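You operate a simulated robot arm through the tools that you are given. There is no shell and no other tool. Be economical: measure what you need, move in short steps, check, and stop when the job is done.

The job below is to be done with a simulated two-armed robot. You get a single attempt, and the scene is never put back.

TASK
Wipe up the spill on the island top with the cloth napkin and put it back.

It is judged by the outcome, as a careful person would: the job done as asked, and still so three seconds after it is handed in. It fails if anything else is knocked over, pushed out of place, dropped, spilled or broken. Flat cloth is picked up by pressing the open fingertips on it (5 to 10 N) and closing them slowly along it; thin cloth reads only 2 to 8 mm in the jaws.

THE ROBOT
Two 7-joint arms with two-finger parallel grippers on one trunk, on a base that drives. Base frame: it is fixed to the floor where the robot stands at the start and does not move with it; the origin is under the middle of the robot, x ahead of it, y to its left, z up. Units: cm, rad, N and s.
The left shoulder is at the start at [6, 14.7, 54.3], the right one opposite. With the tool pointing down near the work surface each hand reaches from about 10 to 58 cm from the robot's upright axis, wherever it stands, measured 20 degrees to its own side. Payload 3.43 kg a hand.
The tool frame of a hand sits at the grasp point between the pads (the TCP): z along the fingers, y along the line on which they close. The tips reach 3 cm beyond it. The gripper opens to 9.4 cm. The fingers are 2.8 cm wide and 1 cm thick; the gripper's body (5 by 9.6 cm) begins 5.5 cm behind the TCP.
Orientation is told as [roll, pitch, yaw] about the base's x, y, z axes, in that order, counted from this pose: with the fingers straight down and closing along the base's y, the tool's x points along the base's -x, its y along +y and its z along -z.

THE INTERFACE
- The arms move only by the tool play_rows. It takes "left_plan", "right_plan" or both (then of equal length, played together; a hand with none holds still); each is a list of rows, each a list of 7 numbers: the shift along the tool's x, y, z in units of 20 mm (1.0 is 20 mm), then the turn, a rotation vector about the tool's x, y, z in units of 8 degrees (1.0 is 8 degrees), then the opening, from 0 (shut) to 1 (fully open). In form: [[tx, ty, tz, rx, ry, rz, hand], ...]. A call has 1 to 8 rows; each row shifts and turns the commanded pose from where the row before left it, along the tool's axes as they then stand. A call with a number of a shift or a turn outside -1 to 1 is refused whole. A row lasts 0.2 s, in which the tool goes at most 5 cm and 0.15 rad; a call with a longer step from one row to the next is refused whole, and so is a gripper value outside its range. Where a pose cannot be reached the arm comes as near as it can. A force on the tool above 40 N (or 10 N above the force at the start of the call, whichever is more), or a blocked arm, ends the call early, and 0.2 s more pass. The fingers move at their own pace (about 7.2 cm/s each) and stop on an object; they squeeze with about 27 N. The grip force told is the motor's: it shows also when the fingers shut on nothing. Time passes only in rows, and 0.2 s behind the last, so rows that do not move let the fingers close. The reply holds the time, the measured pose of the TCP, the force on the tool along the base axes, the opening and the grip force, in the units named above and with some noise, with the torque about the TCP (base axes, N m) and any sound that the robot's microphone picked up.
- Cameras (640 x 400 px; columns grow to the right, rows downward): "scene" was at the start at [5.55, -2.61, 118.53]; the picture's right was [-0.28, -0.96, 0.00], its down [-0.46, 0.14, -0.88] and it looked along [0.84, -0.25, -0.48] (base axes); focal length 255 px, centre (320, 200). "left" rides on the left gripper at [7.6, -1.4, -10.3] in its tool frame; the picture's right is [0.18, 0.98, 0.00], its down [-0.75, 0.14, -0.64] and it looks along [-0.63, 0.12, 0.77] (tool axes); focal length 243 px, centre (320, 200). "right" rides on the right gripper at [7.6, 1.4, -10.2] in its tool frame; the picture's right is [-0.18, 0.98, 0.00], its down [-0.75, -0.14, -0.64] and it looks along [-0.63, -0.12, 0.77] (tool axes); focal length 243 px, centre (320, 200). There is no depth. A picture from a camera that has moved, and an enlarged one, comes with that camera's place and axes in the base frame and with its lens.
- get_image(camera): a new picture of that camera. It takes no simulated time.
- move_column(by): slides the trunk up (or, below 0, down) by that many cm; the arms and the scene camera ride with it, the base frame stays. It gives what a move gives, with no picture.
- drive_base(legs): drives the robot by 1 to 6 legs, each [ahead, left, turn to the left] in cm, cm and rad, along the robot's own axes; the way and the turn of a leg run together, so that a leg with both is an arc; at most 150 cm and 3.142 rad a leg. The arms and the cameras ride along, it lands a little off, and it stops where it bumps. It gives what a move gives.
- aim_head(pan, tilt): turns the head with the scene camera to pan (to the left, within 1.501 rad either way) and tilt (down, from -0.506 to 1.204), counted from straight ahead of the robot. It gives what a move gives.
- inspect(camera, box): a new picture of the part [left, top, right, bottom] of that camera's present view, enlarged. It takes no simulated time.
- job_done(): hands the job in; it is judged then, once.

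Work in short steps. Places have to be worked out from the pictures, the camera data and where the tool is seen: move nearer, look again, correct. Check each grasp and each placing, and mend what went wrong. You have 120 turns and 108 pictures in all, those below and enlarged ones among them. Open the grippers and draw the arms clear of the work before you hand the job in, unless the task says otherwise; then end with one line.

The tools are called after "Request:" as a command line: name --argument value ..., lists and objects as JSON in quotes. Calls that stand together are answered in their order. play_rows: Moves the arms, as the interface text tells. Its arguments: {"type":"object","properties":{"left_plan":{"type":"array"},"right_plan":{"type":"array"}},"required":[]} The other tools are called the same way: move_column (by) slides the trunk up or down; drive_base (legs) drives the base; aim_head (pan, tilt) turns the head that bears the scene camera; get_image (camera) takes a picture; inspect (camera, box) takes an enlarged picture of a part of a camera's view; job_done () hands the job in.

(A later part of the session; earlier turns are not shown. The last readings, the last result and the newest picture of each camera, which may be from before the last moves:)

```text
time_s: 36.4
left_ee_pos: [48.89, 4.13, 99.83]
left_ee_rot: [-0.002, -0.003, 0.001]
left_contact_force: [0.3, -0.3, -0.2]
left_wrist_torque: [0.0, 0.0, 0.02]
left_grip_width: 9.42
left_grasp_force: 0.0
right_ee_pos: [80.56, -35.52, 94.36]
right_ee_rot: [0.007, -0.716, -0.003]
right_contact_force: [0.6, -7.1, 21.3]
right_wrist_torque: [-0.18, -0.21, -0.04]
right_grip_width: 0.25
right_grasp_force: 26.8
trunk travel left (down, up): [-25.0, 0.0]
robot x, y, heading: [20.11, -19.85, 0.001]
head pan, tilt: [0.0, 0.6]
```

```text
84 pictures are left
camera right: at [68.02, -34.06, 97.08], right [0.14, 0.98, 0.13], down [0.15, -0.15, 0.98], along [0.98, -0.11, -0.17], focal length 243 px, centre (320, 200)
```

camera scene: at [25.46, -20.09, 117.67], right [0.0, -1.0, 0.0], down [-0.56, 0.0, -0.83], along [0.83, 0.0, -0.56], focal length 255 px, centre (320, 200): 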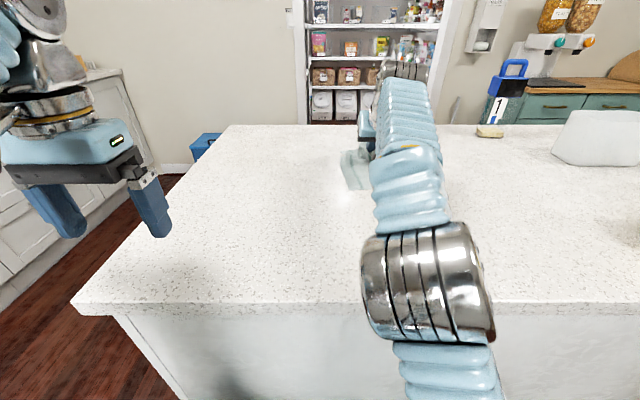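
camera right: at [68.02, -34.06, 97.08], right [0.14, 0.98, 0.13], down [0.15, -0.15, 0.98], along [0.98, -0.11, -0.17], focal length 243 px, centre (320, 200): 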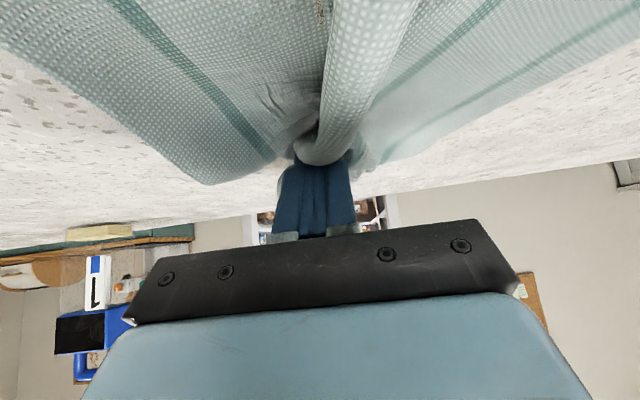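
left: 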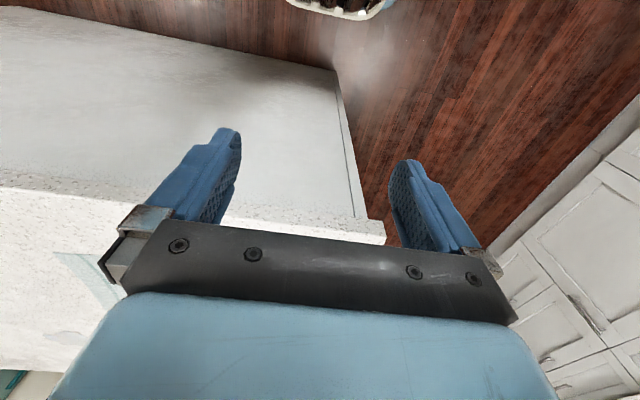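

No spill visible now, though the cloth may hide some. One more pass along the near side, then lift and look.

Request:
play_rows --right_plan '[[0.5, -0.3, -0.43, 0, 0, 0, 0], [0.2, -0.95, -0.18, 0, 0, 0, 0], [0, -0.95, 0, 0, 0, 0, 0], [0, -0.95, 0, 0, 0, 0, 0], [0, -0.95, 0, 0, 0, 0, 0], [0, -0.95, 0, 0, 0, 0, 0], [0, -0.9, 0, 0, 0, 0, 0]]'

Request:
play_rows --right_plan '[[-0.45, 0.3, 0.39, 0, 0, 0, 0], [-0.45, 0.3, 0.39, 0, 0, 0, 0], [-0.45, 0.3, 0.39, 0, 0, 0, 0], [-0.45, 0.3, 0.39, 0, 0, 0, 0], [0, 0.9, 0, 0, 0, 0, 0], [0, 0.9, 0, 0, 0, 0, 0], [0, 0.9, 0, 0, 0, 0, 0], [0, 0.9, 0, 0, 0, 0, 0]]'

Request:
get_image --camera "right"

```text
time_s: 38.0
left_ee_pos: [48.89, 4.28, 99.83]
left_ee_rot: [-0.004, -0.004, 0.002]
left_contact_force: [-0.5, 0.6, 0.7]
left_wrist_torque: [0.02, -0.02, 0.0]
left_grip_width: 9.38
left_grasp_force: 0.1
right_ee_pos: [78.87, -47.2, 94.37]
right_ee_rot: [0.004, -0.716, 0.004]
right_contact_force: [-0.1, 7.2, 22.9]
right_wrist_torque: [0.24, -0.2, 0.04]
right_grip_width: 0.17
right_grasp_force: 27.0
trunk travel left (down, up): [-25.0, 0.0]
robot x, y, heading: [19.86, -20.02, 0.001]
head pan, tilt: [0.0, 0.6]
```

```text
time_s: 39.8
left_ee_pos: [48.86, 4.16, 99.81]
left_ee_rot: [0.0, -0.003, 0.002]
left_contact_force: [0.1, -0.3, 0.3]
left_wrist_torque: [0.02, 0.02, 0.0]
left_grip_width: 9.38
left_grasp_force: 0.0
right_ee_pos: [83.48, -37.79, 94.3]
right_ee_rot: [0.003, -0.718, 0.001]
right_contact_force: [0.9, -6.5, 24.4]
right_wrist_torque: [-0.2, -0.26, -0.07]
right_grip_width: 0.21
right_grasp_force: 26.8
trunk travel left (down, up): [-25.0, 0.0]
robot x, y, heading: [19.65, -20.41, 0.001]
head pan, tilt: [0.0, 0.6]
```

```text
83 pictures are left
camera right: at [70.86, -36.37, 97.04], right [0.14, 0.98, 0.12], down [0.15, -0.14, 0.98], along [0.98, -0.11, -0.16], focal length 243 px, centre (320, 200)
```

right: 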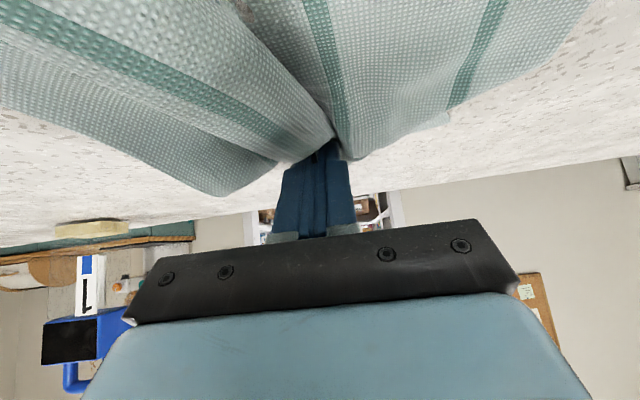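

I retreat up along the tool axis and look at the spill spot.

Request:
play_rows --right_plan '[[-0.1, 0, -0.5, 0, 0, 0, 0], [0.05, 0, -0.7, 0, 0, 0, 0], [0.05, 0.5, -0.7, 0, 0, 0, 0], [0.05, 0.5, -0.7, 0, 0, 0, 0], [0.05, 0.9, -0.7, 0, 0, 0, 0], [0.05, 0.9, -0.7, 0, 0, 0, 0], [0.05, 0.9, -0.7, 0, 0, 0, 0]]'

Request:
get_image --camera "right"

Request:
get_image --camera "scene"

```text
time_s: 41.4
left_ee_pos: [49.1, 4.22, 99.83]
left_ee_rot: [-0.002, -0.001, 0.002]
left_contact_force: [-0.6, 0.0, -0.3]
left_wrist_torque: [0.05, -0.01, 0.0]
left_grip_width: 9.41
left_grasp_force: 0.0
right_ee_pos: [77.12, -30.48, 101.08]
right_ee_rot: [0.006, -0.715, 0.001]
right_contact_force: [0.6, 0.3, -0.3]
right_wrist_torque: [0.01, 0.0, 0.01]
right_grip_width: 0.23
right_grasp_force: 27.2
trunk travel left (down, up): [-25.0, 0.0]
robot x, y, heading: [19.88, -20.07, 0.002]
head pan, tilt: [0.0, 0.6]
```

```text
82 pictures are left
camera right: at [64.61, -29.02, 103.88], right [0.14, 0.98, 0.12], down [0.15, -0.14, 0.98], along [0.98, -0.11, -0.17], focal length 243 px, centre (320, 200)
```

right: 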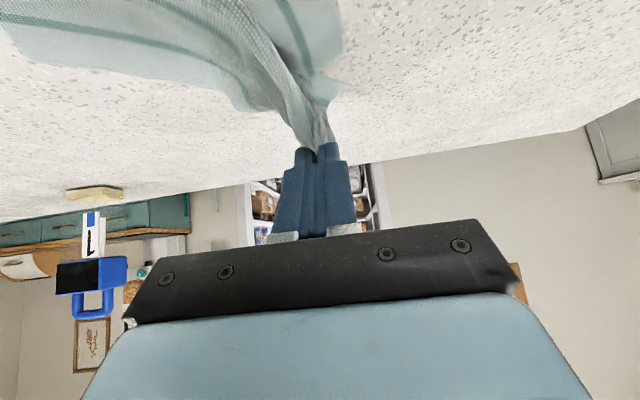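

```text
81 pictures are left
camera scene: at [25.62, -20.06, 117.67], right [0.0, -1.0, 0.0], down [-0.57, 0.0, -0.82], along [0.82, 0.0, -0.57], focal length 255 px, centre (320, 200)
```

scene: 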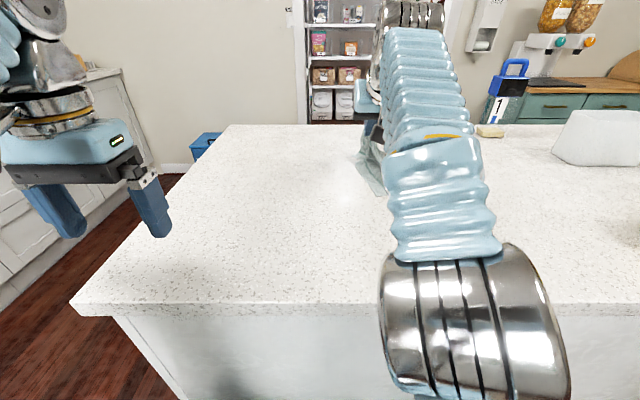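

The spill spot is still partly under the cloth tail. I carry the cloth further toward home, and look again.

Request:
play_rows --right_plan '[[0.05, 0.95, -0.7, 0, 0, 0, 0], [0.05, 0.95, -0.7, 0, 0, 0, 0], [0.35, 0.95, -0.3, 0, 0, 0, 0], [0.35, 0.95, -0.3, 0, 0, 0, 0], [0.35, 0.95, -0.3, 0, 0, 0, 0], [0.35, 0.95, -0.3, 0, 0, 0, 0]]'

Request:
get_image --camera "right"

Request:
get_image --camera "scene"

```text
time_s: 42.8
left_ee_pos: [49.04, 4.22, 99.72]
left_ee_rot: [-0.001, -0.002, 0.002]
left_contact_force: [0.4, 0.1, -0.8]
left_wrist_torque: [0.03, -0.01, 0.0]
left_grip_width: 9.4
left_grasp_force: 0.1
right_ee_pos: [71.37, -19.09, 103.02]
right_ee_rot: [0.006, -0.714, 0.0]
right_contact_force: [0.5, 0.7, 0.4]
right_wrist_torque: [0.0, 0.03, 0.02]
right_grip_width: 0.2
right_grasp_force: 26.7
trunk travel left (down, up): [-25.0, 0.0]
robot x, y, heading: [20.09, -20.22, -0.0]
head pan, tilt: [0.0, 0.6]
```

```text
80 pictures are left
camera right: at [58.83, -17.63, 105.87], right [0.14, 0.98, 0.12], down [0.15, -0.14, 0.98], along [0.98, -0.12, -0.17], focal length 243 px, centre (320, 200)
```

right: 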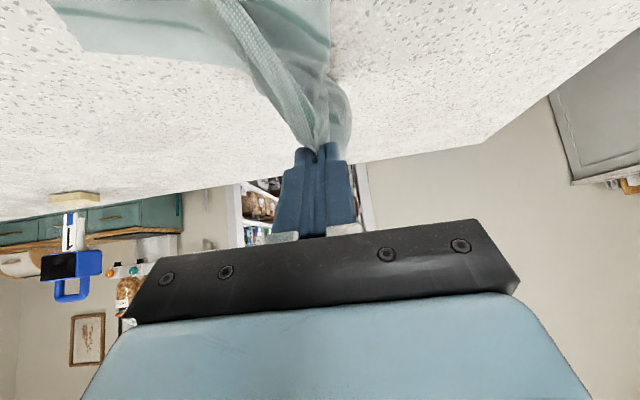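

```text
79 pictures are left
camera scene: at [25.62, -20.07, 117.67], right [0.0, -1.0, 0.0], down [-0.57, 0.0, -0.82], along [0.82, 0.0, -0.57], focal length 255 px, centre (320, 200)
```

scene: 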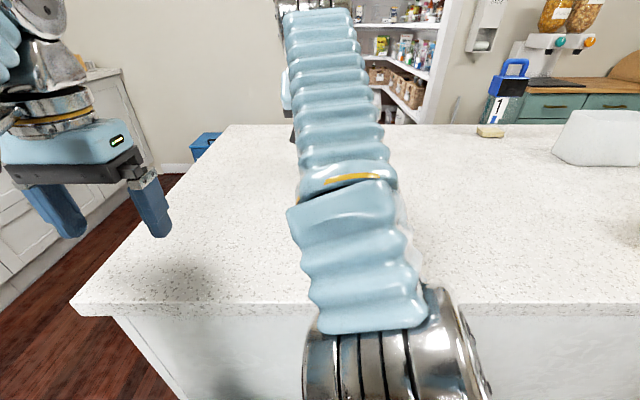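

The spill spot seems clean; I zoom on it to confirm.

Request:
inspect --camera "scene" --box '[370, 120, 530, 220]'

Request:
inspect --camera "right" --box '[40, 60, 280, 210]'

```text
4.00 times, centred on (450, 170) of scene
camera zoom: at [25.62, -20.07, 117.67], right [0.0, -1.0, 0.0], down [-0.57, 0.0, -0.82], along [0.82, 0.0, -0.57], focal length 1021 px, centre (-200, 320)
```

zoom: 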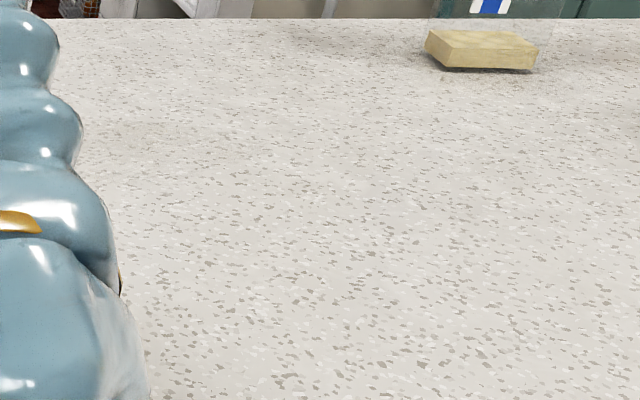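

```text
2.67 times, centred on (160, 135) of right
camera zoom: at [58.83, -17.63, 105.87], right [0.14, 0.98, 0.12], down [0.15, -0.14, 0.98], along [0.98, -0.12, -0.17], focal length 647 px, centre (747, 373)
```

zoom: 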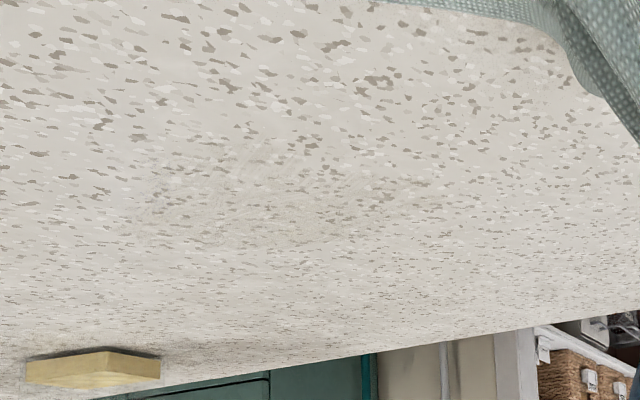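

There may be a faint residue; I zoom tighter.

Request:
inspect --camera "right" --box '[80, 100, 224, 190]'

Request:
inspect --camera "scene" --box '[384, 130, 464, 180]'

```text
4.44 times, centred on (152, 145) of right
camera zoom: at [58.83, -17.63, 105.87], right [0.14, 0.98, 0.12], down [0.15, -0.14, 0.98], along [0.98, -0.12, -0.17], focal length 1078 px, centre (1067, 444)
```

zoom: 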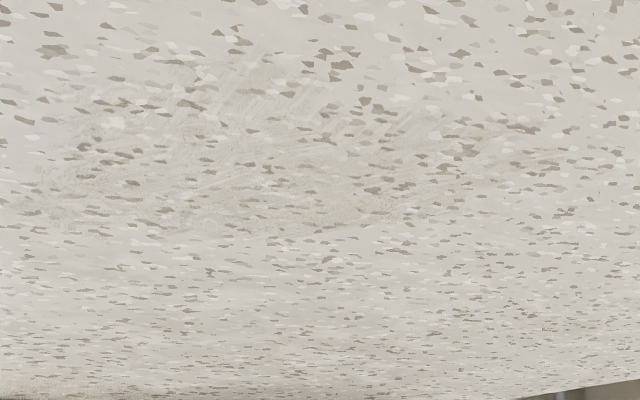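

```text
8.00 times, centred on (424, 155) of scene
camera zoom: at [25.62, -20.07, 117.67], right [0.0, -1.0, 0.0], down [-0.57, 0.0, -0.82], along [0.82, 0.0, -0.57], focal length 2041 px, centre (-512, 560)
```

zoom: 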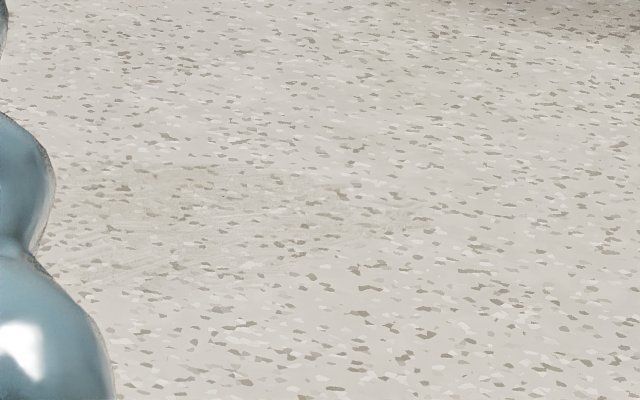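

A faint streaky residue remains over x 79–87, y −35…−46. I go back for a second, tighter wipe.

Request:
play_rows --right_plan '[[-0.26, -0.8, 0.78, 0, 0, 0, 0], [-0.26, -0.8, 0.78, 0, 0, 0, 0], [-0.26, -0.8, 0.78, 0, 0, 0, 0], [-0.26, -0.8, 0.78, 0, 0, 0, 0], [-0.26, -0.8, 0.78, 0, 0, 0, 0], [-0.26, -0.8, 0.78, 0, 0, 0, 0], [-0.26, -0.8, 0.78, 0, 0, 0, 0], [-0.26, -0.8, 0.78, 0, 0, 0, 0]]'

```text
time_s: 44.6
left_ee_pos: [48.97, 4.19, 99.64]
left_ee_rot: [-0.004, -0.002, 0.001]
left_contact_force: [-0.6, -0.7, 0.2]
left_wrist_torque: [-0.04, -0.01, 0.0]
left_grip_width: 9.43
left_grasp_force: 0.0
right_ee_pos: [82.94, -31.87, 96.31]
right_ee_rot: [0.003, -0.712, 0.0]
right_contact_force: [-0.9, 0.5, -0.1]
right_wrist_torque: [0.01, -0.01, 0.02]
right_grip_width: 0.17
right_grasp_force: 27.2
trunk travel left (down, up): [-25.0, 0.0]
robot x, y, heading: [19.87, -19.92, 0.003]
head pan, tilt: [0.0, 0.6]
```

Request:
play_rows --right_plan '[[-0.14, -0.25, 0.53, 0, 0, 0, 0], [-0.14, -0.25, 0.53, 0, 0, 0, 0], [-0.14, -0.25, 0.53, 0, 0, 0, 0], [0.02, 0, 0.02, 0, 0, 0, 0]]'

Request:
get_image --camera "right"

```text
time_s: 45.6
left_ee_pos: [49.09, 4.22, 99.6]
left_ee_rot: [-0.001, -0.003, 0.002]
left_contact_force: [-0.5, -1.2, 0.3]
left_wrist_torque: [-0.02, 0.0, -0.02]
left_grip_width: 9.45
left_grasp_force: 0.0
right_ee_pos: [85.41, -33.35, 94.56]
right_ee_rot: [0.005, -0.713, -0.002]
right_contact_force: [-0.6, 0.1, -0.1]
right_wrist_torque: [-0.03, -0.05, 0.01]
right_grip_width: 0.17
right_grasp_force: 27.1
trunk travel left (down, up): [-25.0, 0.0]
robot x, y, heading: [19.83, -20.13, -0.001]
head pan, tilt: [0.0, 0.6]
```

```text
74 pictures are left
camera right: at [72.93, -31.85, 97.22], right [0.14, 0.98, 0.12], down [0.15, -0.14, 0.98], along [0.98, -0.11, -0.17], focal length 243 px, centre (320, 200)
```

right: 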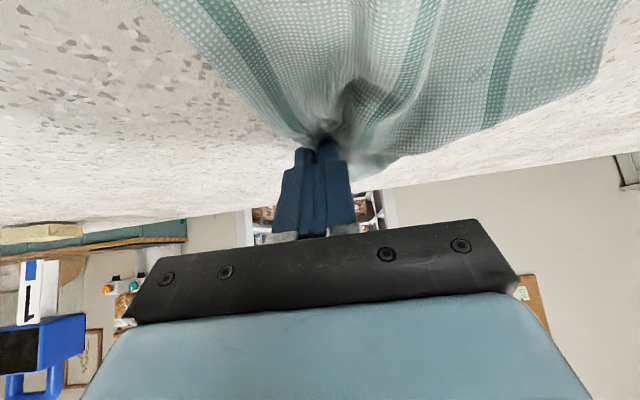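

Good. Lower ~0.4 cm to contact, then sweep −y along contact x≈86.

Request:
play_rows --right_plan '[[0.06, 0, 0.07, 0, 0, 0, 0], [0.06, 0, 0.07, 0, 0, 0, 0], [0, -1, 0, 0, 0, 0, 0], [0, -1, 0, 0, 0, 0, 0], [0, -1, 0, 0, 0, 0, 0], [0, -1, 0, 0, 0, 0, 0], [0, -1, 0, 0, 0, 0, 0], [0, -1, 0, 0, 0, 0, 0]]'

Request:
play_rows --right_plan '[[0, -0.5, 0, 0, 0, 0, 0], [0.6, 0, -0.52, 0, 0, 0, 0], [0, 1, 0, 0, 0, 0, 0], [0, 1, 0, 0, 0, 0, 0], [0, 1, 0, 0, 0, 0, 0], [0, 1, 0, 0, 0, 0, 0], [0, 1, 0, 0, 0, 0, 0], [0, 1, 0, 0, 0, 0, 0]]'

Request:
play_rows --right_plan '[[0.6, 0, -0.52, 0, 0, 0, 0], [0, -1, 0, 0, 0, 0, 0], [0, -1, 0, 0, 0, 0, 0], [0, -1, 0, 0, 0, 0, 0], [0, -1, 0, 0, 0, 0, 0], [0, -1, 0, 0, 0, 0, 0], [0, -1, 0, 0, 0, 0, 0]]'

```text
time_s: 47.4
left_ee_pos: [48.61, 4.25, 99.89]
left_ee_rot: [-0.005, -0.008, 0.001]
left_contact_force: [0.0, -0.4, -0.2]
left_wrist_torque: [-0.03, 0.01, -0.02]
left_grip_width: 9.43
left_grasp_force: 0.1
right_ee_pos: [84.95, -43.3, 94.52]
right_ee_rot: [0.004, -0.72, 0.001]
right_contact_force: [0.9, 0.1, -0.3]
right_wrist_torque: [0.01, -0.03, -0.01]
right_grip_width: 0.19
right_grasp_force: 26.5
right hand out of reach, approached as far as the arm can: row 8
trunk travel left (down, up): [-25.0, 0.0]
robot x, y, heading: [19.86, -19.93, 0.005]
head pan, tilt: [0.0, 0.6]
```

```text
time_s: 49.2
left_ee_pos: [48.79, 4.16, 99.79]
left_ee_rot: [-0.003, -0.005, 0.001]
left_contact_force: [-0.6, 0.1, -0.1]
left_wrist_torque: [0.0, -0.02, 0.02]
left_grip_width: 9.39
left_grasp_force: 0.0
right_ee_pos: [83.77, -31.37, 94.22]
right_ee_rot: [0.006, -0.718, -0.003]
right_contact_force: [1.2, -6.6, 28.3]
right_wrist_torque: [-0.13, -0.26, -0.02]
right_grip_width: 0.21
right_grasp_force: 26.7
right hand out of reach, approached as far as the arm can: row 1
trunk travel left (down, up): [-25.0, 0.0]
robot x, y, heading: [19.47, -20.01, -0.003]
head pan, tilt: [0.0, 0.6]
```

```text
time_s: 50.8
left_ee_pos: [48.76, 4.26, 99.78]
left_ee_rot: [-0.004, -0.003, 0.003]
left_contact_force: [0.6, -0.4, -0.1]
left_wrist_torque: [0.0, 0.03, 0.03]
left_grip_width: 9.4
left_grasp_force: 0.1
right_ee_pos: [82.19, -43.2, 94.27]
right_ee_rot: [0.004, -0.718, 0.003]
right_contact_force: [-1.0, 5.8, 27.7]
right_wrist_torque: [0.28, -0.25, 0.07]
right_grip_width: 0.18
right_grasp_force: 27.1
trunk travel left (down, up): [-25.0, 0.0]
robot x, y, heading: [19.64, -19.93, 0.004]
head pan, tilt: [0.0, 0.6]
```

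Request:
play_rows --right_plan '[[0, -0.9, 0, 0, 0, 0, 0], [0, -0.9, 0, 0, 0, 0, 0], [0.6, 0, -0.52, 0, 0, 0, 0], [0, 1, 0, 0, 0, 0, 0], [0, 1, 0, 0, 0, 0, 0], [0, 1, 0, 0, 0, 0, 0], [0, 1, 0, 0, 0, 0, 0], [0, 1, 0, 0, 0, 0, 0]]'

Request:
play_rows --right_plan '[[0, 1, 0, 0, 0, 0, 0], [0.6, 0, -0.52, 0, 0, 0, 0], [0, -1, 0, 0, 0, 0, 0], [0, -1, 0, 0, 0, 0, 0], [0, -1, 0, 0, 0, 0, 0], [0, -1, 0, 0, 0, 0, 0], [0, -1, 0, 0, 0, 0, 0], [0, -1, 0, 0, 0, 0, 0]]'

Request:
play_rows --right_plan '[[-0.6, 0, 0.52, 0, 0, 0, 0], [-0.6, 0, 0.52, 0, 0, 0, 0], [-0.6, 0, 0.52, 0, 0, 0, 0], [0, 1, 0, 0, 0, 0, 0], [0, 1, 0, 0, 0, 0, 0], [0, 1, 0, 0, 0, 0, 0], [0, 1, 0, 0, 0, 0, 0], [0, 1, 0, 0, 0, 0, 0]]'

```text
time_s: 52.6
left_ee_pos: [48.83, 4.15, 99.74]
left_ee_rot: [-0.001, -0.004, 0.002]
left_contact_force: [-0.6, 0.0, 0.2]
left_wrist_torque: [-0.01, -0.01, -0.04]
left_grip_width: 9.37
left_grasp_force: 0.1
right_ee_pos: [80.57, -37.07, 94.19]
right_ee_rot: [0.004, -0.717, 0.0]
right_contact_force: [-0.3, -5.4, 28.9]
right_wrist_torque: [-0.14, -0.28, -0.06]
right_grip_width: 0.18
right_grasp_force: 27.1
trunk travel left (down, up): [-25.0, 0.0]
robot x, y, heading: [19.83, -20.18, 0.001]
head pan, tilt: [0.0, 0.6]
```

```text
time_s: 54.4
left_ee_pos: [48.87, 4.43, 99.67]
left_ee_rot: [-0.003, -0.005, 0.0]
left_contact_force: [0.3, -1.2, 0.0]
left_wrist_torque: [-0.03, 0.01, -0.02]
left_grip_width: 9.4
left_grasp_force: 0.1
right_ee_pos: [79.12, -46.78, 94.07]
right_ee_rot: [0.004, -0.717, 0.003]
right_contact_force: [-0.2, 5.7, 27.7]
right_wrist_torque: [0.22, -0.2, 0.04]
right_grip_width: 0.2
right_grasp_force: 27.7
trunk travel left (down, up): [-25.0, 0.0]
robot x, y, heading: [19.69, -19.8, 0.0]
head pan, tilt: [0.0, 0.6]
```

```text
time_s: 56.2
left_ee_pos: [48.93, 4.05, 99.85]
left_ee_rot: [-0.003, -0.004, 0.002]
left_contact_force: [-0.6, -1.0, -0.1]
left_wrist_torque: [0.0, 0.03, -0.02]
left_grip_width: 9.42
left_grasp_force: 0.0
right_ee_pos: [83.72, -36.97, 94.18]
right_ee_rot: [0.007, -0.719, 0.0]
right_contact_force: [0.1, -5.4, 28.2]
right_wrist_torque: [-0.11, -0.29, -0.06]
right_grip_width: 0.2
right_grasp_force: 27.1
trunk travel left (down, up): [-25.0, 0.0]
robot x, y, heading: [19.92, -20.15, 0.005]
head pan, tilt: [0.0, 0.6]
```

Now the far strip: tilt one more step, 2 cm forward, and sweep.

Request:
play_rows --right_plan '[[0, 0, 0, 0, -1, 0, 0], [-0.62, 0.4, 0.8, 0, 0, 0, 0], [0, -1, 0, 0, 0, 0, 0], [0, -1, 0, 0, 0, 0, 0], [0, -1, 0, 0, 0, 0, 0], [0, -1, 0, 0, 0, 0, 0], [0, -1, 0, 0, 0, 0, 0]]'

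Request:
get_image --camera "right"

```text
time_s: 57.8
left_ee_pos: [48.92, 4.28, 99.88]
left_ee_rot: [-0.003, -0.005, 0.001]
left_contact_force: [0.2, 0.4, -0.4]
left_wrist_torque: [-0.01, 0.0, -0.01]
left_grip_width: 9.39
left_grasp_force: 0.1
right_ee_pos: [85.91, -46.17, 94.04]
right_ee_rot: [0.004, -0.858, 0.001]
right_contact_force: [0.0, 4.2, 25.7]
right_wrist_torque: [0.19, -0.32, 0.04]
right_grip_width: 0.21
right_grasp_force: 26.7
trunk travel left (down, up): [-25.0, 0.0]
robot x, y, heading: [20.15, -20.17, 0.002]
head pan, tilt: [0.0, 0.6]
```

```text
73 pictures are left
camera right: at [73.0, -44.61, 95.04], right [0.12, 0.98, 0.14], down [0.01, -0.14, 0.99], along [0.99, -0.12, -0.03], focal length 243 px, centre (320, 200)
```

right: 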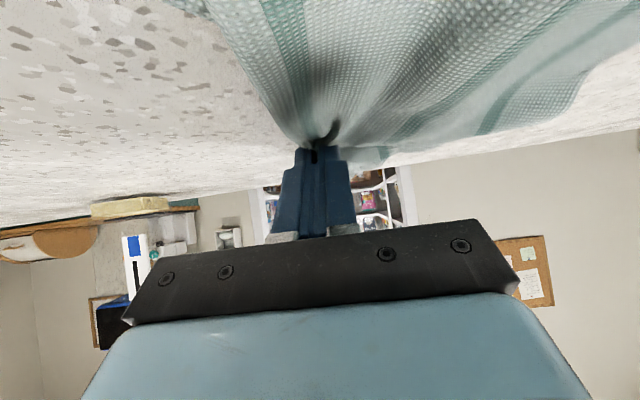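

Request:
play_rows --right_plan '[[0, 1, 0, 0, 0, 0, 0], [0, 1, 0, 0, 0, 0, 0], [0, 1, 0, 0, 0, 0, 0], [0, 1, 0, 0, 0, 0, 0], [0, 1, 0, 0, 0, 0, 0], [0, 1, 0, 0, 0, 0, 0]]'

Request:
play_rows --right_plan '[[0.5, 0, -0.58, 0, 0, 0, 0], [0, -1, 0, 0, 0, 0, 0], [0, -1, 0, 0, 0, 0, 0], [0, -1, 0, 0, 0, 0, 0], [0, -1, 0, 0, 0, 0, 0], [0, -1, 0, 0, 0, 0, 0], [0, -1, 0, 0, 0, 0, 0]]'

Request:
play_rows --right_plan '[[0.5, 0, -0.58, 0, 0, 0, 0], [0.5, 0.5, -0.58, 0, 0, 0, 0], [0, 1, 0, 0, 0, 0, 0], [0, 1, 0, 0, 0, 0, 0], [0, 1, 0, 0, 0, 0, 0], [0, 1, 0, 0, 0, 0, 0], [0, 1, 0, 0, 0, 0, 0]]'

```text
time_s: 59.2
left_ee_pos: [48.84, 4.26, 99.77]
left_ee_rot: [-0.002, -0.002, 0.002]
left_contact_force: [0.0, -0.9, 0.1]
left_wrist_torque: [0.0, -0.01, -0.03]
left_grip_width: 9.4
left_grasp_force: 0.1
right_ee_pos: [85.63, -34.2, 94.2]
right_ee_rot: [0.005, -0.856, 0.0]
right_contact_force: [-0.3, -5.3, 27.9]
right_wrist_torque: [-0.08, -0.4, -0.07]
right_grip_width: 0.22
right_grasp_force: 26.8
trunk travel left (down, up): [-25.0, 0.0]
robot x, y, heading: [20.08, -19.97, 0.002]
head pan, tilt: [0.0, 0.6]
```

```text
time_s: 60.8
left_ee_pos: [48.89, 4.29, 99.8]
left_ee_rot: [-0.004, -0.005, 0.002]
left_contact_force: [0.8, 0.6, 0.6]
left_wrist_torque: [0.0, 0.0, 0.04]
left_grip_width: 9.39
left_grasp_force: 0.1
right_ee_pos: [84.3, -46.01, 94.15]
right_ee_rot: [0.003, -0.856, 0.0]
right_contact_force: [0.4, 3.5, 18.0]
right_wrist_torque: [0.17, -0.23, 0.05]
right_grip_width: 0.23
right_grasp_force: 26.9
trunk travel left (down, up): [-25.0, 0.0]
robot x, y, heading: [19.87, -19.95, 0.001]
head pan, tilt: [0.0, 0.6]
```

```text
time_s: 62.4
left_ee_pos: [48.86, 4.1, 99.74]
left_ee_rot: [-0.001, 0.0, 0.002]
left_contact_force: [-0.3, 0.8, 0.0]
left_wrist_torque: [0.02, 0.01, 0.0]
left_grip_width: 9.38
left_grasp_force: 0.1
right_ee_pos: [81.24, -35.21, 94.1]
right_ee_rot: [0.008, -0.856, -0.002]
right_contact_force: [1.3, -3.7, 16.1]
right_wrist_torque: [-0.06, -0.21, -0.05]
right_grip_width: 0.21
right_grasp_force: 26.9
trunk travel left (down, up): [-25.0, 0.0]
robot x, y, heading: [19.76, -20.29, 0.0]
head pan, tilt: [0.0, 0.6]
```

Lift the cloth and retreat toward home, then check the spot.

Request:
play_rows --right_plan '[[-0.378, 0, -0.33, 0, 0, 0, 0], [-0.173, 0.5, -0.94, 0, 0, 0, 0], [-0.173, 0.5, -0.94, 0, 0, 0, 0], [-0.173, 0.8, -0.94, 0, 0, 0, 0], [-0.173, 0.8, -0.94, 0, 0, 0, 0], [-0.173, 0.9, -0.94, 0, 0, 0, 0], [-0.173, 0.9, -0.94, 0, 0, 0, 0], [-0.173, 0.9, -0.94, 0, 0, 0, 0]]'

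Request:
get_image --camera "right"

Request:
inspect --camera "scene" --box '[364, 125, 460, 185]'

```text
time_s: 64.2
left_ee_pos: [48.99, 4.08, 99.78]
left_ee_rot: [-0.002, -0.001, 0.002]
left_contact_force: [-0.6, 0.6, 0.2]
left_wrist_torque: [-0.04, 0.02, 0.02]
left_grip_width: 9.39
left_grasp_force: 0.0
right_ee_pos: [72.97, -24.73, 105.64]
right_ee_rot: [0.008, -0.854, -0.002]
right_contact_force: [-0.6, 0.0, -0.5]
right_wrist_torque: [0.0, 0.01, 0.02]
right_grip_width: 0.21
right_grasp_force: 27.1
trunk travel left (down, up): [-25.0, 0.0]
robot x, y, heading: [19.91, -19.95, 0.005]
head pan, tilt: [0.0, 0.6]
```

```text
72 pictures are left
camera right: at [60.15, -23.17, 106.61], right [0.12, 0.98, 0.14], down [0.01, -0.15, 0.99], along [0.99, -0.12, -0.03], focal length 243 px, centre (320, 200)
```

right: 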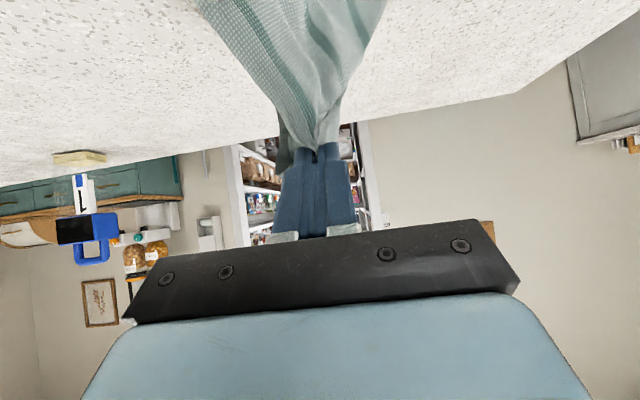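

```text
6.67 times, centred on (412, 155) of scene
camera zoom: at [25.62, -20.06, 117.67], right [0.0, -1.0, 0.0], down [-0.57, 0.0, -0.82], along [0.82, 0.0, -0.57], focal length 1701 px, centre (-293, 500)
```

zoom: 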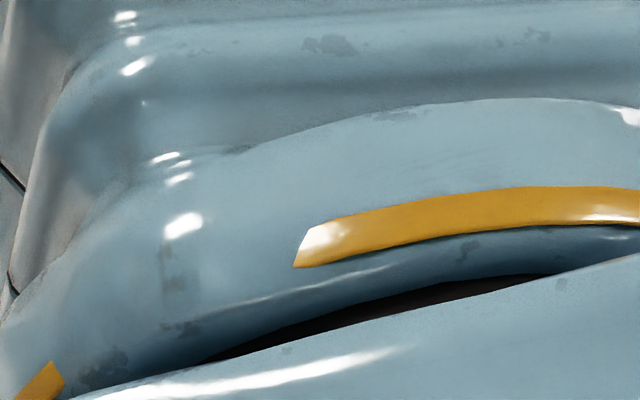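

Request:
inspect --camera "right" --box '[70, 30, 246, 140]'

```text
3.64 times, centred on (158, 85) of right
camera zoom: at [60.15, -23.17, 106.61], right [0.12, 0.98, 0.14], down [0.01, -0.15, 0.99], along [0.99, -0.12, -0.03], focal length 882 px, centre (909, 618)
```

zoom: 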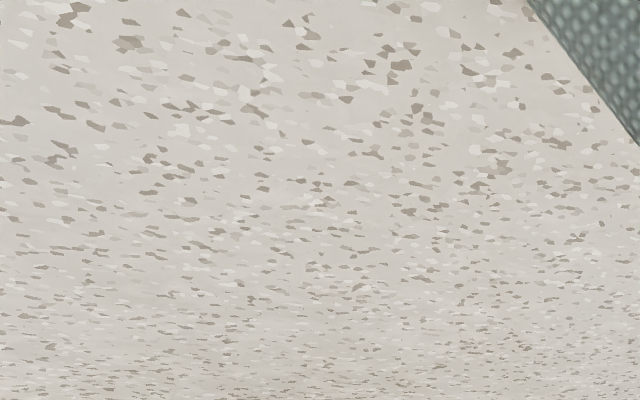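

The spot is clean now, without streaks. I carry the cloth back and higher so that it hangs free for laying out.

Request:
play_rows --right_plan '[[0.404, 0.28, -0.808, 0, 0, 0, 0], [0.404, 0.28, -0.808, 0, 0, 0, 0], [0.404, 0.28, -0.808, 0, 0, 0, 0], [0.404, 0.28, -0.808, 0, 0, 0, 0], [0.404, 0.28, -0.808, 0, 0, 0, 0], [0.404, 0.28, -0.808, 0, 0, 0, 0], [0.404, 0.28, -0.808, 0, 0, 0, 0], [0.404, 0.28, -0.808, 0, 0, 0, 0]]'

Request:
get_image --camera "scene"

Request:
get_image --camera "left"

```text
time_s: 66.0
left_ee_pos: [49.13, 4.21, 99.8]
left_ee_rot: [-0.001, -0.002, 0.002]
left_contact_force: [-0.5, 0.3, 0.2]
left_wrist_torque: [0.0, 0.02, 0.01]
left_grip_width: 9.42
left_grasp_force: 0.0
right_ee_pos: [58.99, -20.15, 109.24]
right_ee_rot: [0.007, -0.853, -0.002]
right_contact_force: [0.6, -0.2, -0.2]
right_wrist_torque: [0.02, -0.04, 0.0]
right_grip_width: 0.21
right_grasp_force: 27.2
trunk travel left (down, up): [-25.0, 0.0]
robot x, y, heading: [20.21, -20.15, -0.001]
head pan, tilt: [0.0, 0.6]
```

```text
69 pictures are left
camera scene: at [25.62, -20.05, 117.67], right [0.0, -1.0, 0.0], down [-0.57, 0.0, -0.82], along [0.82, 0.0, -0.57], focal length 255 px, centre (320, 200)
```

scene: 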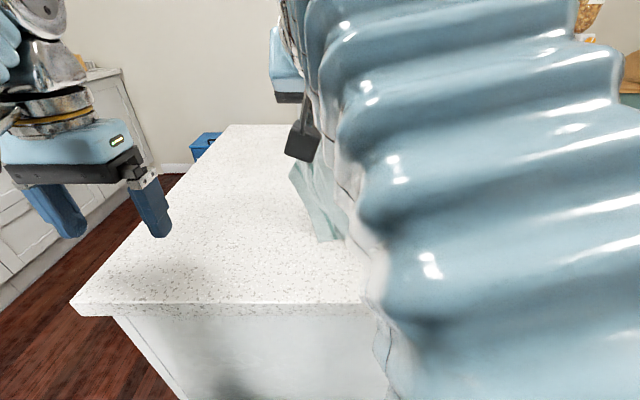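

```text
68 pictures are left
camera left: at [41.48, 2.81, 109.99], right [-0.19, 0.98, 0.0], down [0.75, 0.14, 0.64], along [0.63, 0.12, -0.77], focal length 243 px, centre (320, 200)
```

left: 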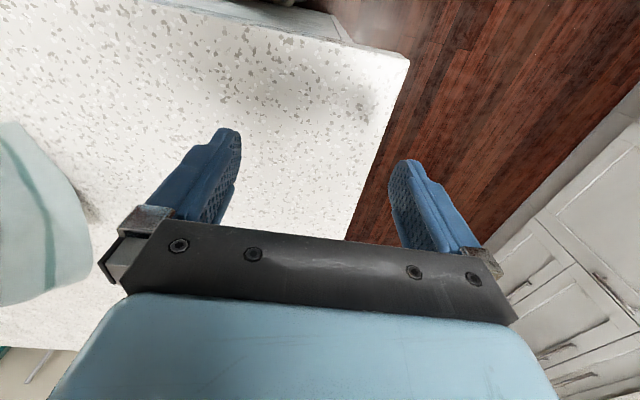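

Cloth hangs nearly free; I raise it a bit more and move back a few cm, watching for blocking.

Request:
play_rows --right_plan '[[0, 0, 0, 0, -1, 0, 0], [0, 0, 0, 0, -1, 0, 0], [-0.5, 0.3, -0.2, 0, 0, 0, 0], [-0.5, 0.3, -0.2, 0, 0, 0, 0], [-0.5, 0.3, -0.2, 0, 0, 0, 0]]'

Request:
get_image --camera "left"

Request:
get_image --camera "right"

```text
time_s: 67.2
left_ee_pos: [48.95, 4.14, 99.76]
left_ee_rot: [-0.003, -0.002, 0.001]
left_contact_force: [0.1, -0.5, 0.0]
left_wrist_torque: [0.0, -0.01, 0.04]
left_grip_width: 9.43
left_grasp_force: 0.0
right_ee_pos: [57.12, -17.25, 113.28]
right_ee_rot: [0.048, -1.148, 0.022]
right_contact_force: [0.5, -0.4, 0.0]
right_wrist_torque: [0.01, 0.0, -0.03]
right_grip_width: 0.19
right_grasp_force: 27.3
trunk travel left (down, up): [-25.0, 0.0]
robot x, y, heading: [19.84, -19.78, 0.005]
head pan, tilt: [0.0, 0.6]
```

```text
67 pictures are left
camera left: at [41.47, 2.81, 109.99], right [-0.19, 0.98, 0.0], down [0.75, 0.14, 0.64], along [0.63, 0.12, -0.77], focal length 243 px, centre (320, 200)
```

left: 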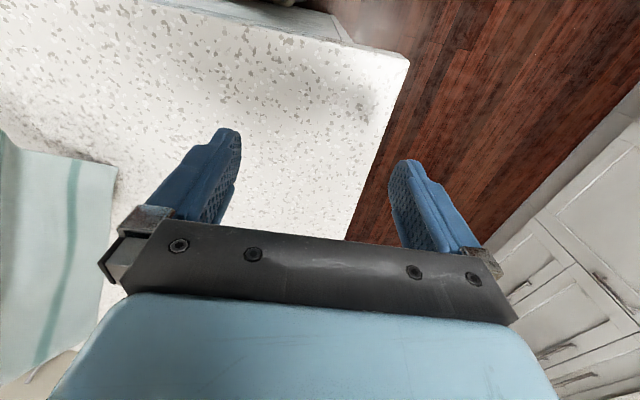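

```text
66 pictures are left
camera right: at [44.6, -16.39, 110.49], right [0.01, 0.98, 0.19], down [-0.27, -0.18, 0.95], along [0.96, -0.06, 0.26], focal length 243 px, centre (320, 200)
```

right: 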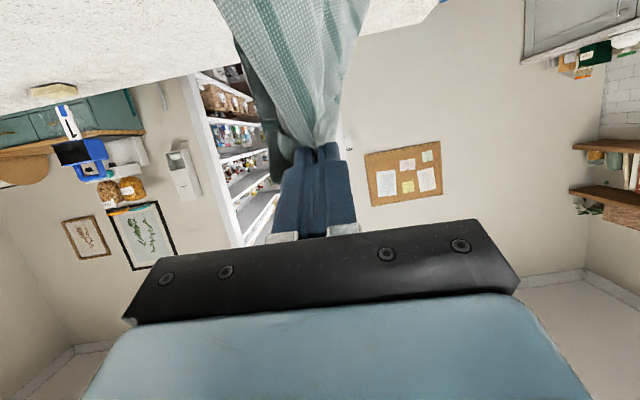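

Cloth hangs free, its bottom near x≈57. I move back 6 cm so that its lower edge touches down near x≈52.

Request:
play_rows --right_plan '[[0.41, 0, -0.91, 0, 0, 0, 0], [0.41, 0, -0.91, 0, 0, 0, 0], [0.41, 0, -0.91, 0, 0, 0, 0], [0, 0, 0, 0, 0, 0, 0]]'

Request:
get_image --camera "left"

Request:
get_image --camera "scene"

```text
time_s: 68.4
left_ee_pos: [49.02, 4.22, 99.71]
left_ee_rot: [-0.002, -0.002, 0.003]
left_contact_force: [-0.3, -0.8, -0.1]
left_wrist_torque: [-0.03, 0.02, 0.0]
left_grip_width: 9.39
left_grasp_force: 0.1
right_ee_pos: [55.24, -20.34, 110.51]
right_ee_rot: [0.038, -1.065, -0.071]
right_contact_force: [0.0, 0.0, 0.1]
right_wrist_torque: [-0.01, 0.01, 0.01]
right_grip_width: 0.19
right_grasp_force: 27.7
trunk travel left (down, up): [-25.0, 0.0]
robot x, y, heading: [19.87, -19.91, 0.003]
head pan, tilt: [0.0, 0.6]
stopped in row 4 (right hand): the arm was blocked; the commanded pose is now the measured one
```

```text
65 pictures are left
camera left: at [41.48, 2.8, 109.99], right [-0.19, 0.98, 0.0], down [0.75, 0.14, 0.64], along [0.63, 0.12, -0.77], focal length 243 px, centre (320, 200)
```

left: 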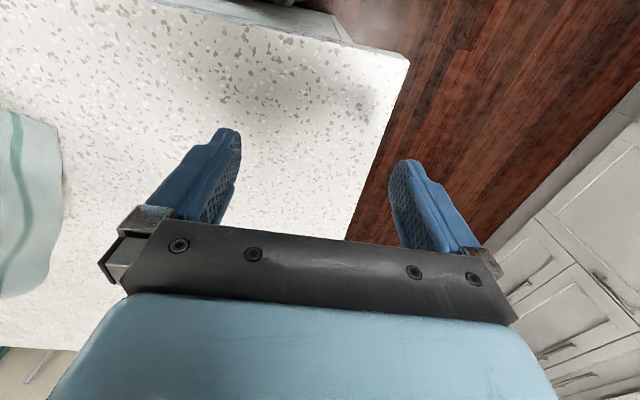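

```text
64 pictures are left
camera scene: at [25.51, -20.46, 117.38], right [-0.04, -1.0, 0.0], down [-0.59, 0.03, -0.81], along [0.81, -0.04, -0.59], focal length 255 px, centre (320, 200)
```

scene: 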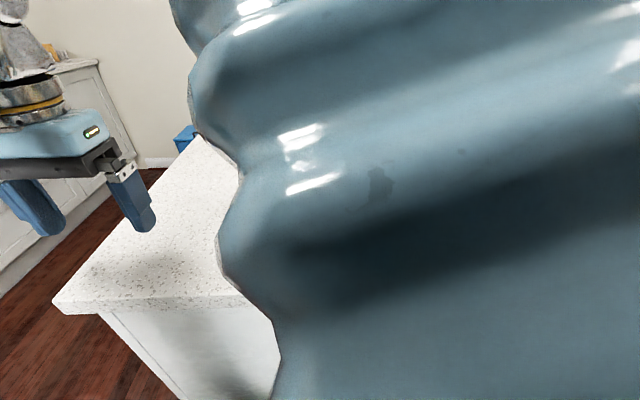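

The forearm touched the head. I move the hand forward and up a little, then drive the base back 9 cm instead.

Request:
play_rows --right_plan '[[-0.53, 0.4, 0.28, 0, 0, 0, 0], [-0.53, 0.4, 0.28, 0, 0, 0, 0], [-0.53, 0.3, 0.28, 0, 0, 0, 0]]'

Request:
drive_base --legs '[[-9, 0, 0]]'

Request:
get_image --camera "left"

Request:
get_image --camera "right"

Request:
get_image --camera "scene"

```text
time_s: 69.2
left_ee_pos: [49.07, 4.18, 99.63]
left_ee_rot: [-0.001, -0.002, 0.001]
left_contact_force: [0.7, -1.3, -0.1]
left_wrist_torque: [0.02, -0.03, 0.0]
left_grip_width: 9.38
left_grasp_force: 0.1
right_ee_pos: [58.09, -18.44, 112.9]
right_ee_rot: [0.072, -1.069, -0.08]
right_contact_force: [0.7, -1.3, 0.3]
right_wrist_torque: [-0.02, 0.01, 0.0]
right_grip_width: 0.2
right_grasp_force: 27.0
trunk travel left (down, up): [-25.0, 0.0]
robot x, y, heading: [19.74, -20.04, 0.007]
head pan, tilt: [0.0, 0.6]
```

```text
time_s: 70.3
left_ee_pos: [40.11, 4.13, 99.69]
left_ee_rot: [-0.004, -0.001, 0.002]
left_contact_force: [-0.2, 0.3, 0.0]
left_wrist_torque: [0.04, 0.02, 0.01]
left_grip_width: 9.42
left_grasp_force: 0.0
right_ee_pos: [49.04, -18.59, 112.94]
right_ee_rot: [0.072, -1.067, -0.083]
right_contact_force: [0.8, -0.5, -0.5]
right_wrist_torque: [0.01, 0.02, 0.0]
right_grip_width: 0.18
right_grasp_force: 26.6
trunk travel left (down, up): [-25.0, 0.0]
robot x, y, heading: [10.75, -19.87, 0.002]
head pan, tilt: [0.0, 0.6]
```

```text
63 pictures are left
camera left: at [32.46, 2.78, 109.99], right [-0.19, 0.98, 0.0], down [0.75, 0.14, 0.64], along [0.63, 0.12, -0.77], focal length 243 px, centre (320, 200)
```

left: 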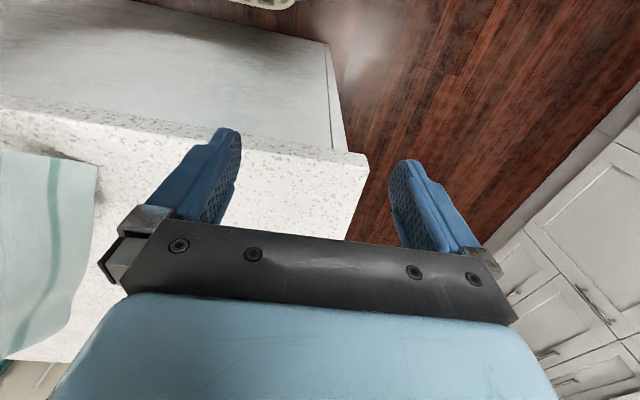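

```text
62 pictures are left
camera right: at [36.34, -16.77, 111.22], right [0.11, 0.97, 0.2], down [-0.2, -0.17, 0.96], along [0.97, -0.15, 0.18], focal length 243 px, centre (320, 200)
```

right: 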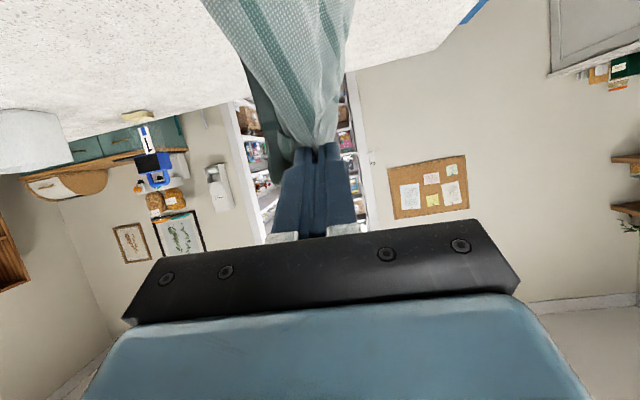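

```text
61 pictures are left
camera scene: at [16.59, -20.07, 117.67], right [0.0, -1.0, 0.0], down [-0.57, 0.0, -0.82], along [0.82, 0.0, -0.57], focal length 255 px, centre (320, 200)
```

scene: 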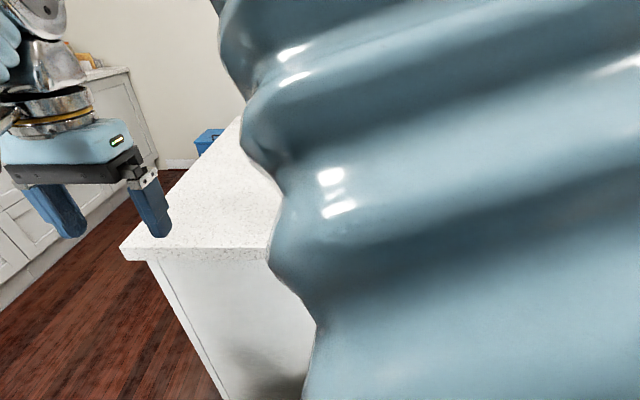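

Cloth now hangs with its lower edge over x≈48–50. I lay it by moving diagonally forward and down.

Request:
play_rows --right_plan '[[0.234, 0, 0.816, 0, 0, 0, 0], [0.234, 0, 0.816, 0, 0, 0, 0], [0.234, 0, 0.816, 0, 0, 0, 0], [0.234, 0, 0.816, 0, 0, 0, 0], [0.234, 0, 0.816, 0, 0, 0, 0], [0.234, 0, 0.816, 0, 0, 0, 0]]'

Request:
get_image --camera "left"

Request:
get_image --camera "scene"

```text
time_s: 71.7
left_ee_pos: [40.04, 4.14, 99.71]
left_ee_rot: [-0.004, -0.002, 0.001]
left_contact_force: [0.2, -0.6, 0.1]
left_wrist_torque: [0.02, -0.02, 0.02]
left_grip_width: 9.41
left_grasp_force: 0.0
right_ee_pos: [56.11, -18.78, 105.91]
right_ee_rot: [0.125, -1.057, -0.115]
right_contact_force: [-0.1, -0.6, 0.3]
right_wrist_torque: [-0.03, 0.01, -0.03]
right_grip_width: 0.16
right_grasp_force: 27.1
trunk travel left (down, up): [-25.0, 0.0]
robot x, y, heading: [11.02, -20.16, 0.0]
head pan, tilt: [0.0, 0.6]
```

```text
60 pictures are left
camera left: at [32.45, 2.78, 109.99], right [-0.19, 0.98, 0.0], down [0.75, 0.14, 0.64], along [0.63, 0.12, -0.77], focal length 243 px, centre (320, 200)
```

left: 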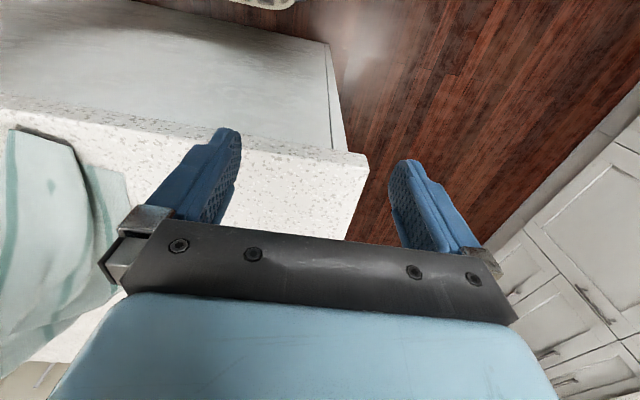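

```text
59 pictures are left
camera scene: at [16.57, -20.07, 117.67], right [0.0, -1.0, 0.0], down [-0.57, 0.0, -0.82], along [0.82, 0.0, -0.57], focal length 255 px, centre (320, 200)
```

scene: 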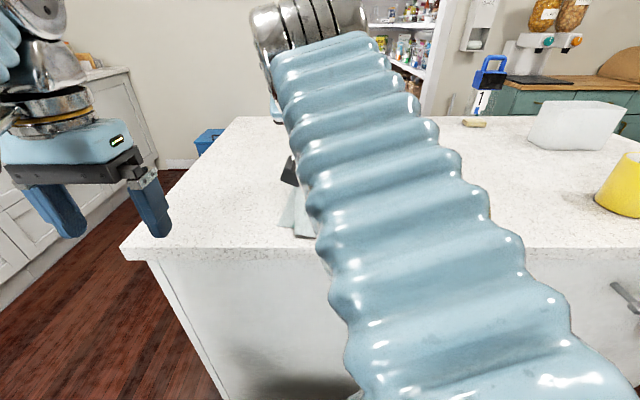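

Laying goes well. I rotate the hand back to ~45° and continue the diagonal.

Request:
play_rows --right_plan '[[0, 0, 0, 0, 1, 0, 0], [0, 0, 0, 0, 1, 0, 0], [-0.114, 0.04, 0.908, 0, 0, 0, 0], [-0.114, 0.04, 0.908, 0, 0, 0, 0], [-0.114, 0.04, 0.908, 0, 0, 0, 0], [-0.114, 0.04, 0.908, 0, 0, 0, 0], [-0.114, 0.04, 0.908, 0, 0, 0, 0]]'

Request:
get_image --camera "left"

Request:
get_image --camera "right"

Request:
get_image --camera "scene"

```text
time_s: 73.3
left_ee_pos: [39.93, 4.15, 99.68]
left_ee_rot: [-0.002, -0.002, 0.002]
left_contact_force: [0.8, -0.5, -0.1]
left_wrist_torque: [-0.01, 0.02, 0.0]
left_grip_width: 9.39
left_grasp_force: 0.1
right_ee_pos: [63.57, -18.13, 100.11]
right_ee_rot: [0.05, -0.787, -0.058]
right_contact_force: [-0.8, -0.2, 0.2]
right_wrist_torque: [0.0, -0.05, 0.02]
right_grip_width: 0.22
right_grasp_force: 26.3
trunk travel left (down, up): [-25.0, 0.0]
robot x, y, heading: [10.87, -20.31, 0.0]
head pan, tilt: [0.0, 0.6]
```

```text
58 pictures are left
camera left: at [32.43, 2.78, 109.99], right [-0.19, 0.98, 0.0], down [0.75, 0.14, 0.64], along [0.63, 0.12, -0.77], focal length 243 px, centre (320, 200)
```

left: 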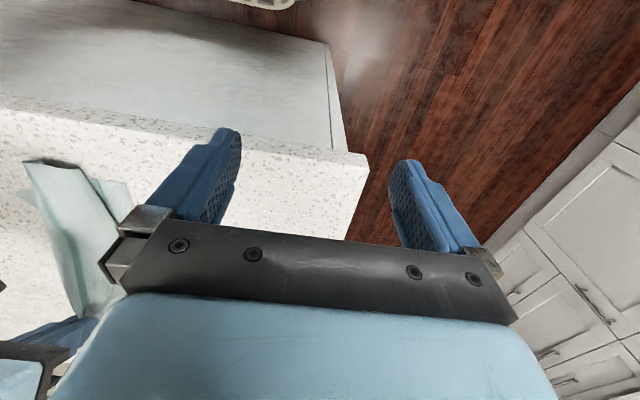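

```text
57 pictures are left
camera right: at [50.84, -16.34, 101.99], right [0.15, 0.97, 0.17], down [0.07, -0.18, 0.98], along [0.99, -0.14, -0.1], focal length 243 px, centre (320, 200)
```

right: 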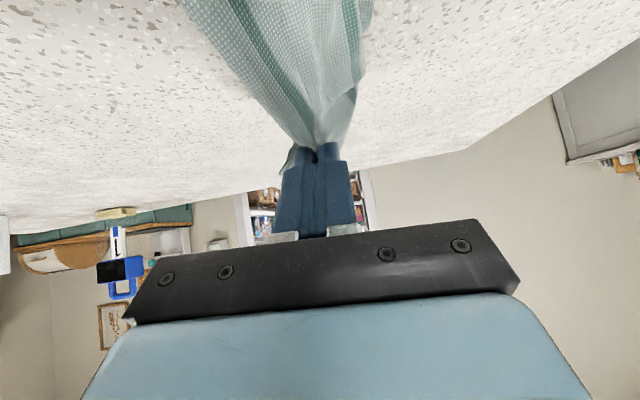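

```text
56 pictures are left
camera scene: at [16.56, -20.08, 117.67], right [0.0, -1.0, 0.0], down [-0.56, 0.0, -0.83], along [0.83, 0.0, -0.56], focal length 255 px, centre (320, 200)
```

scene: 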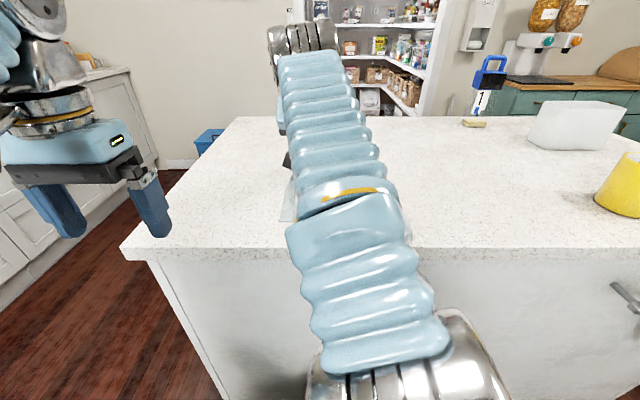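

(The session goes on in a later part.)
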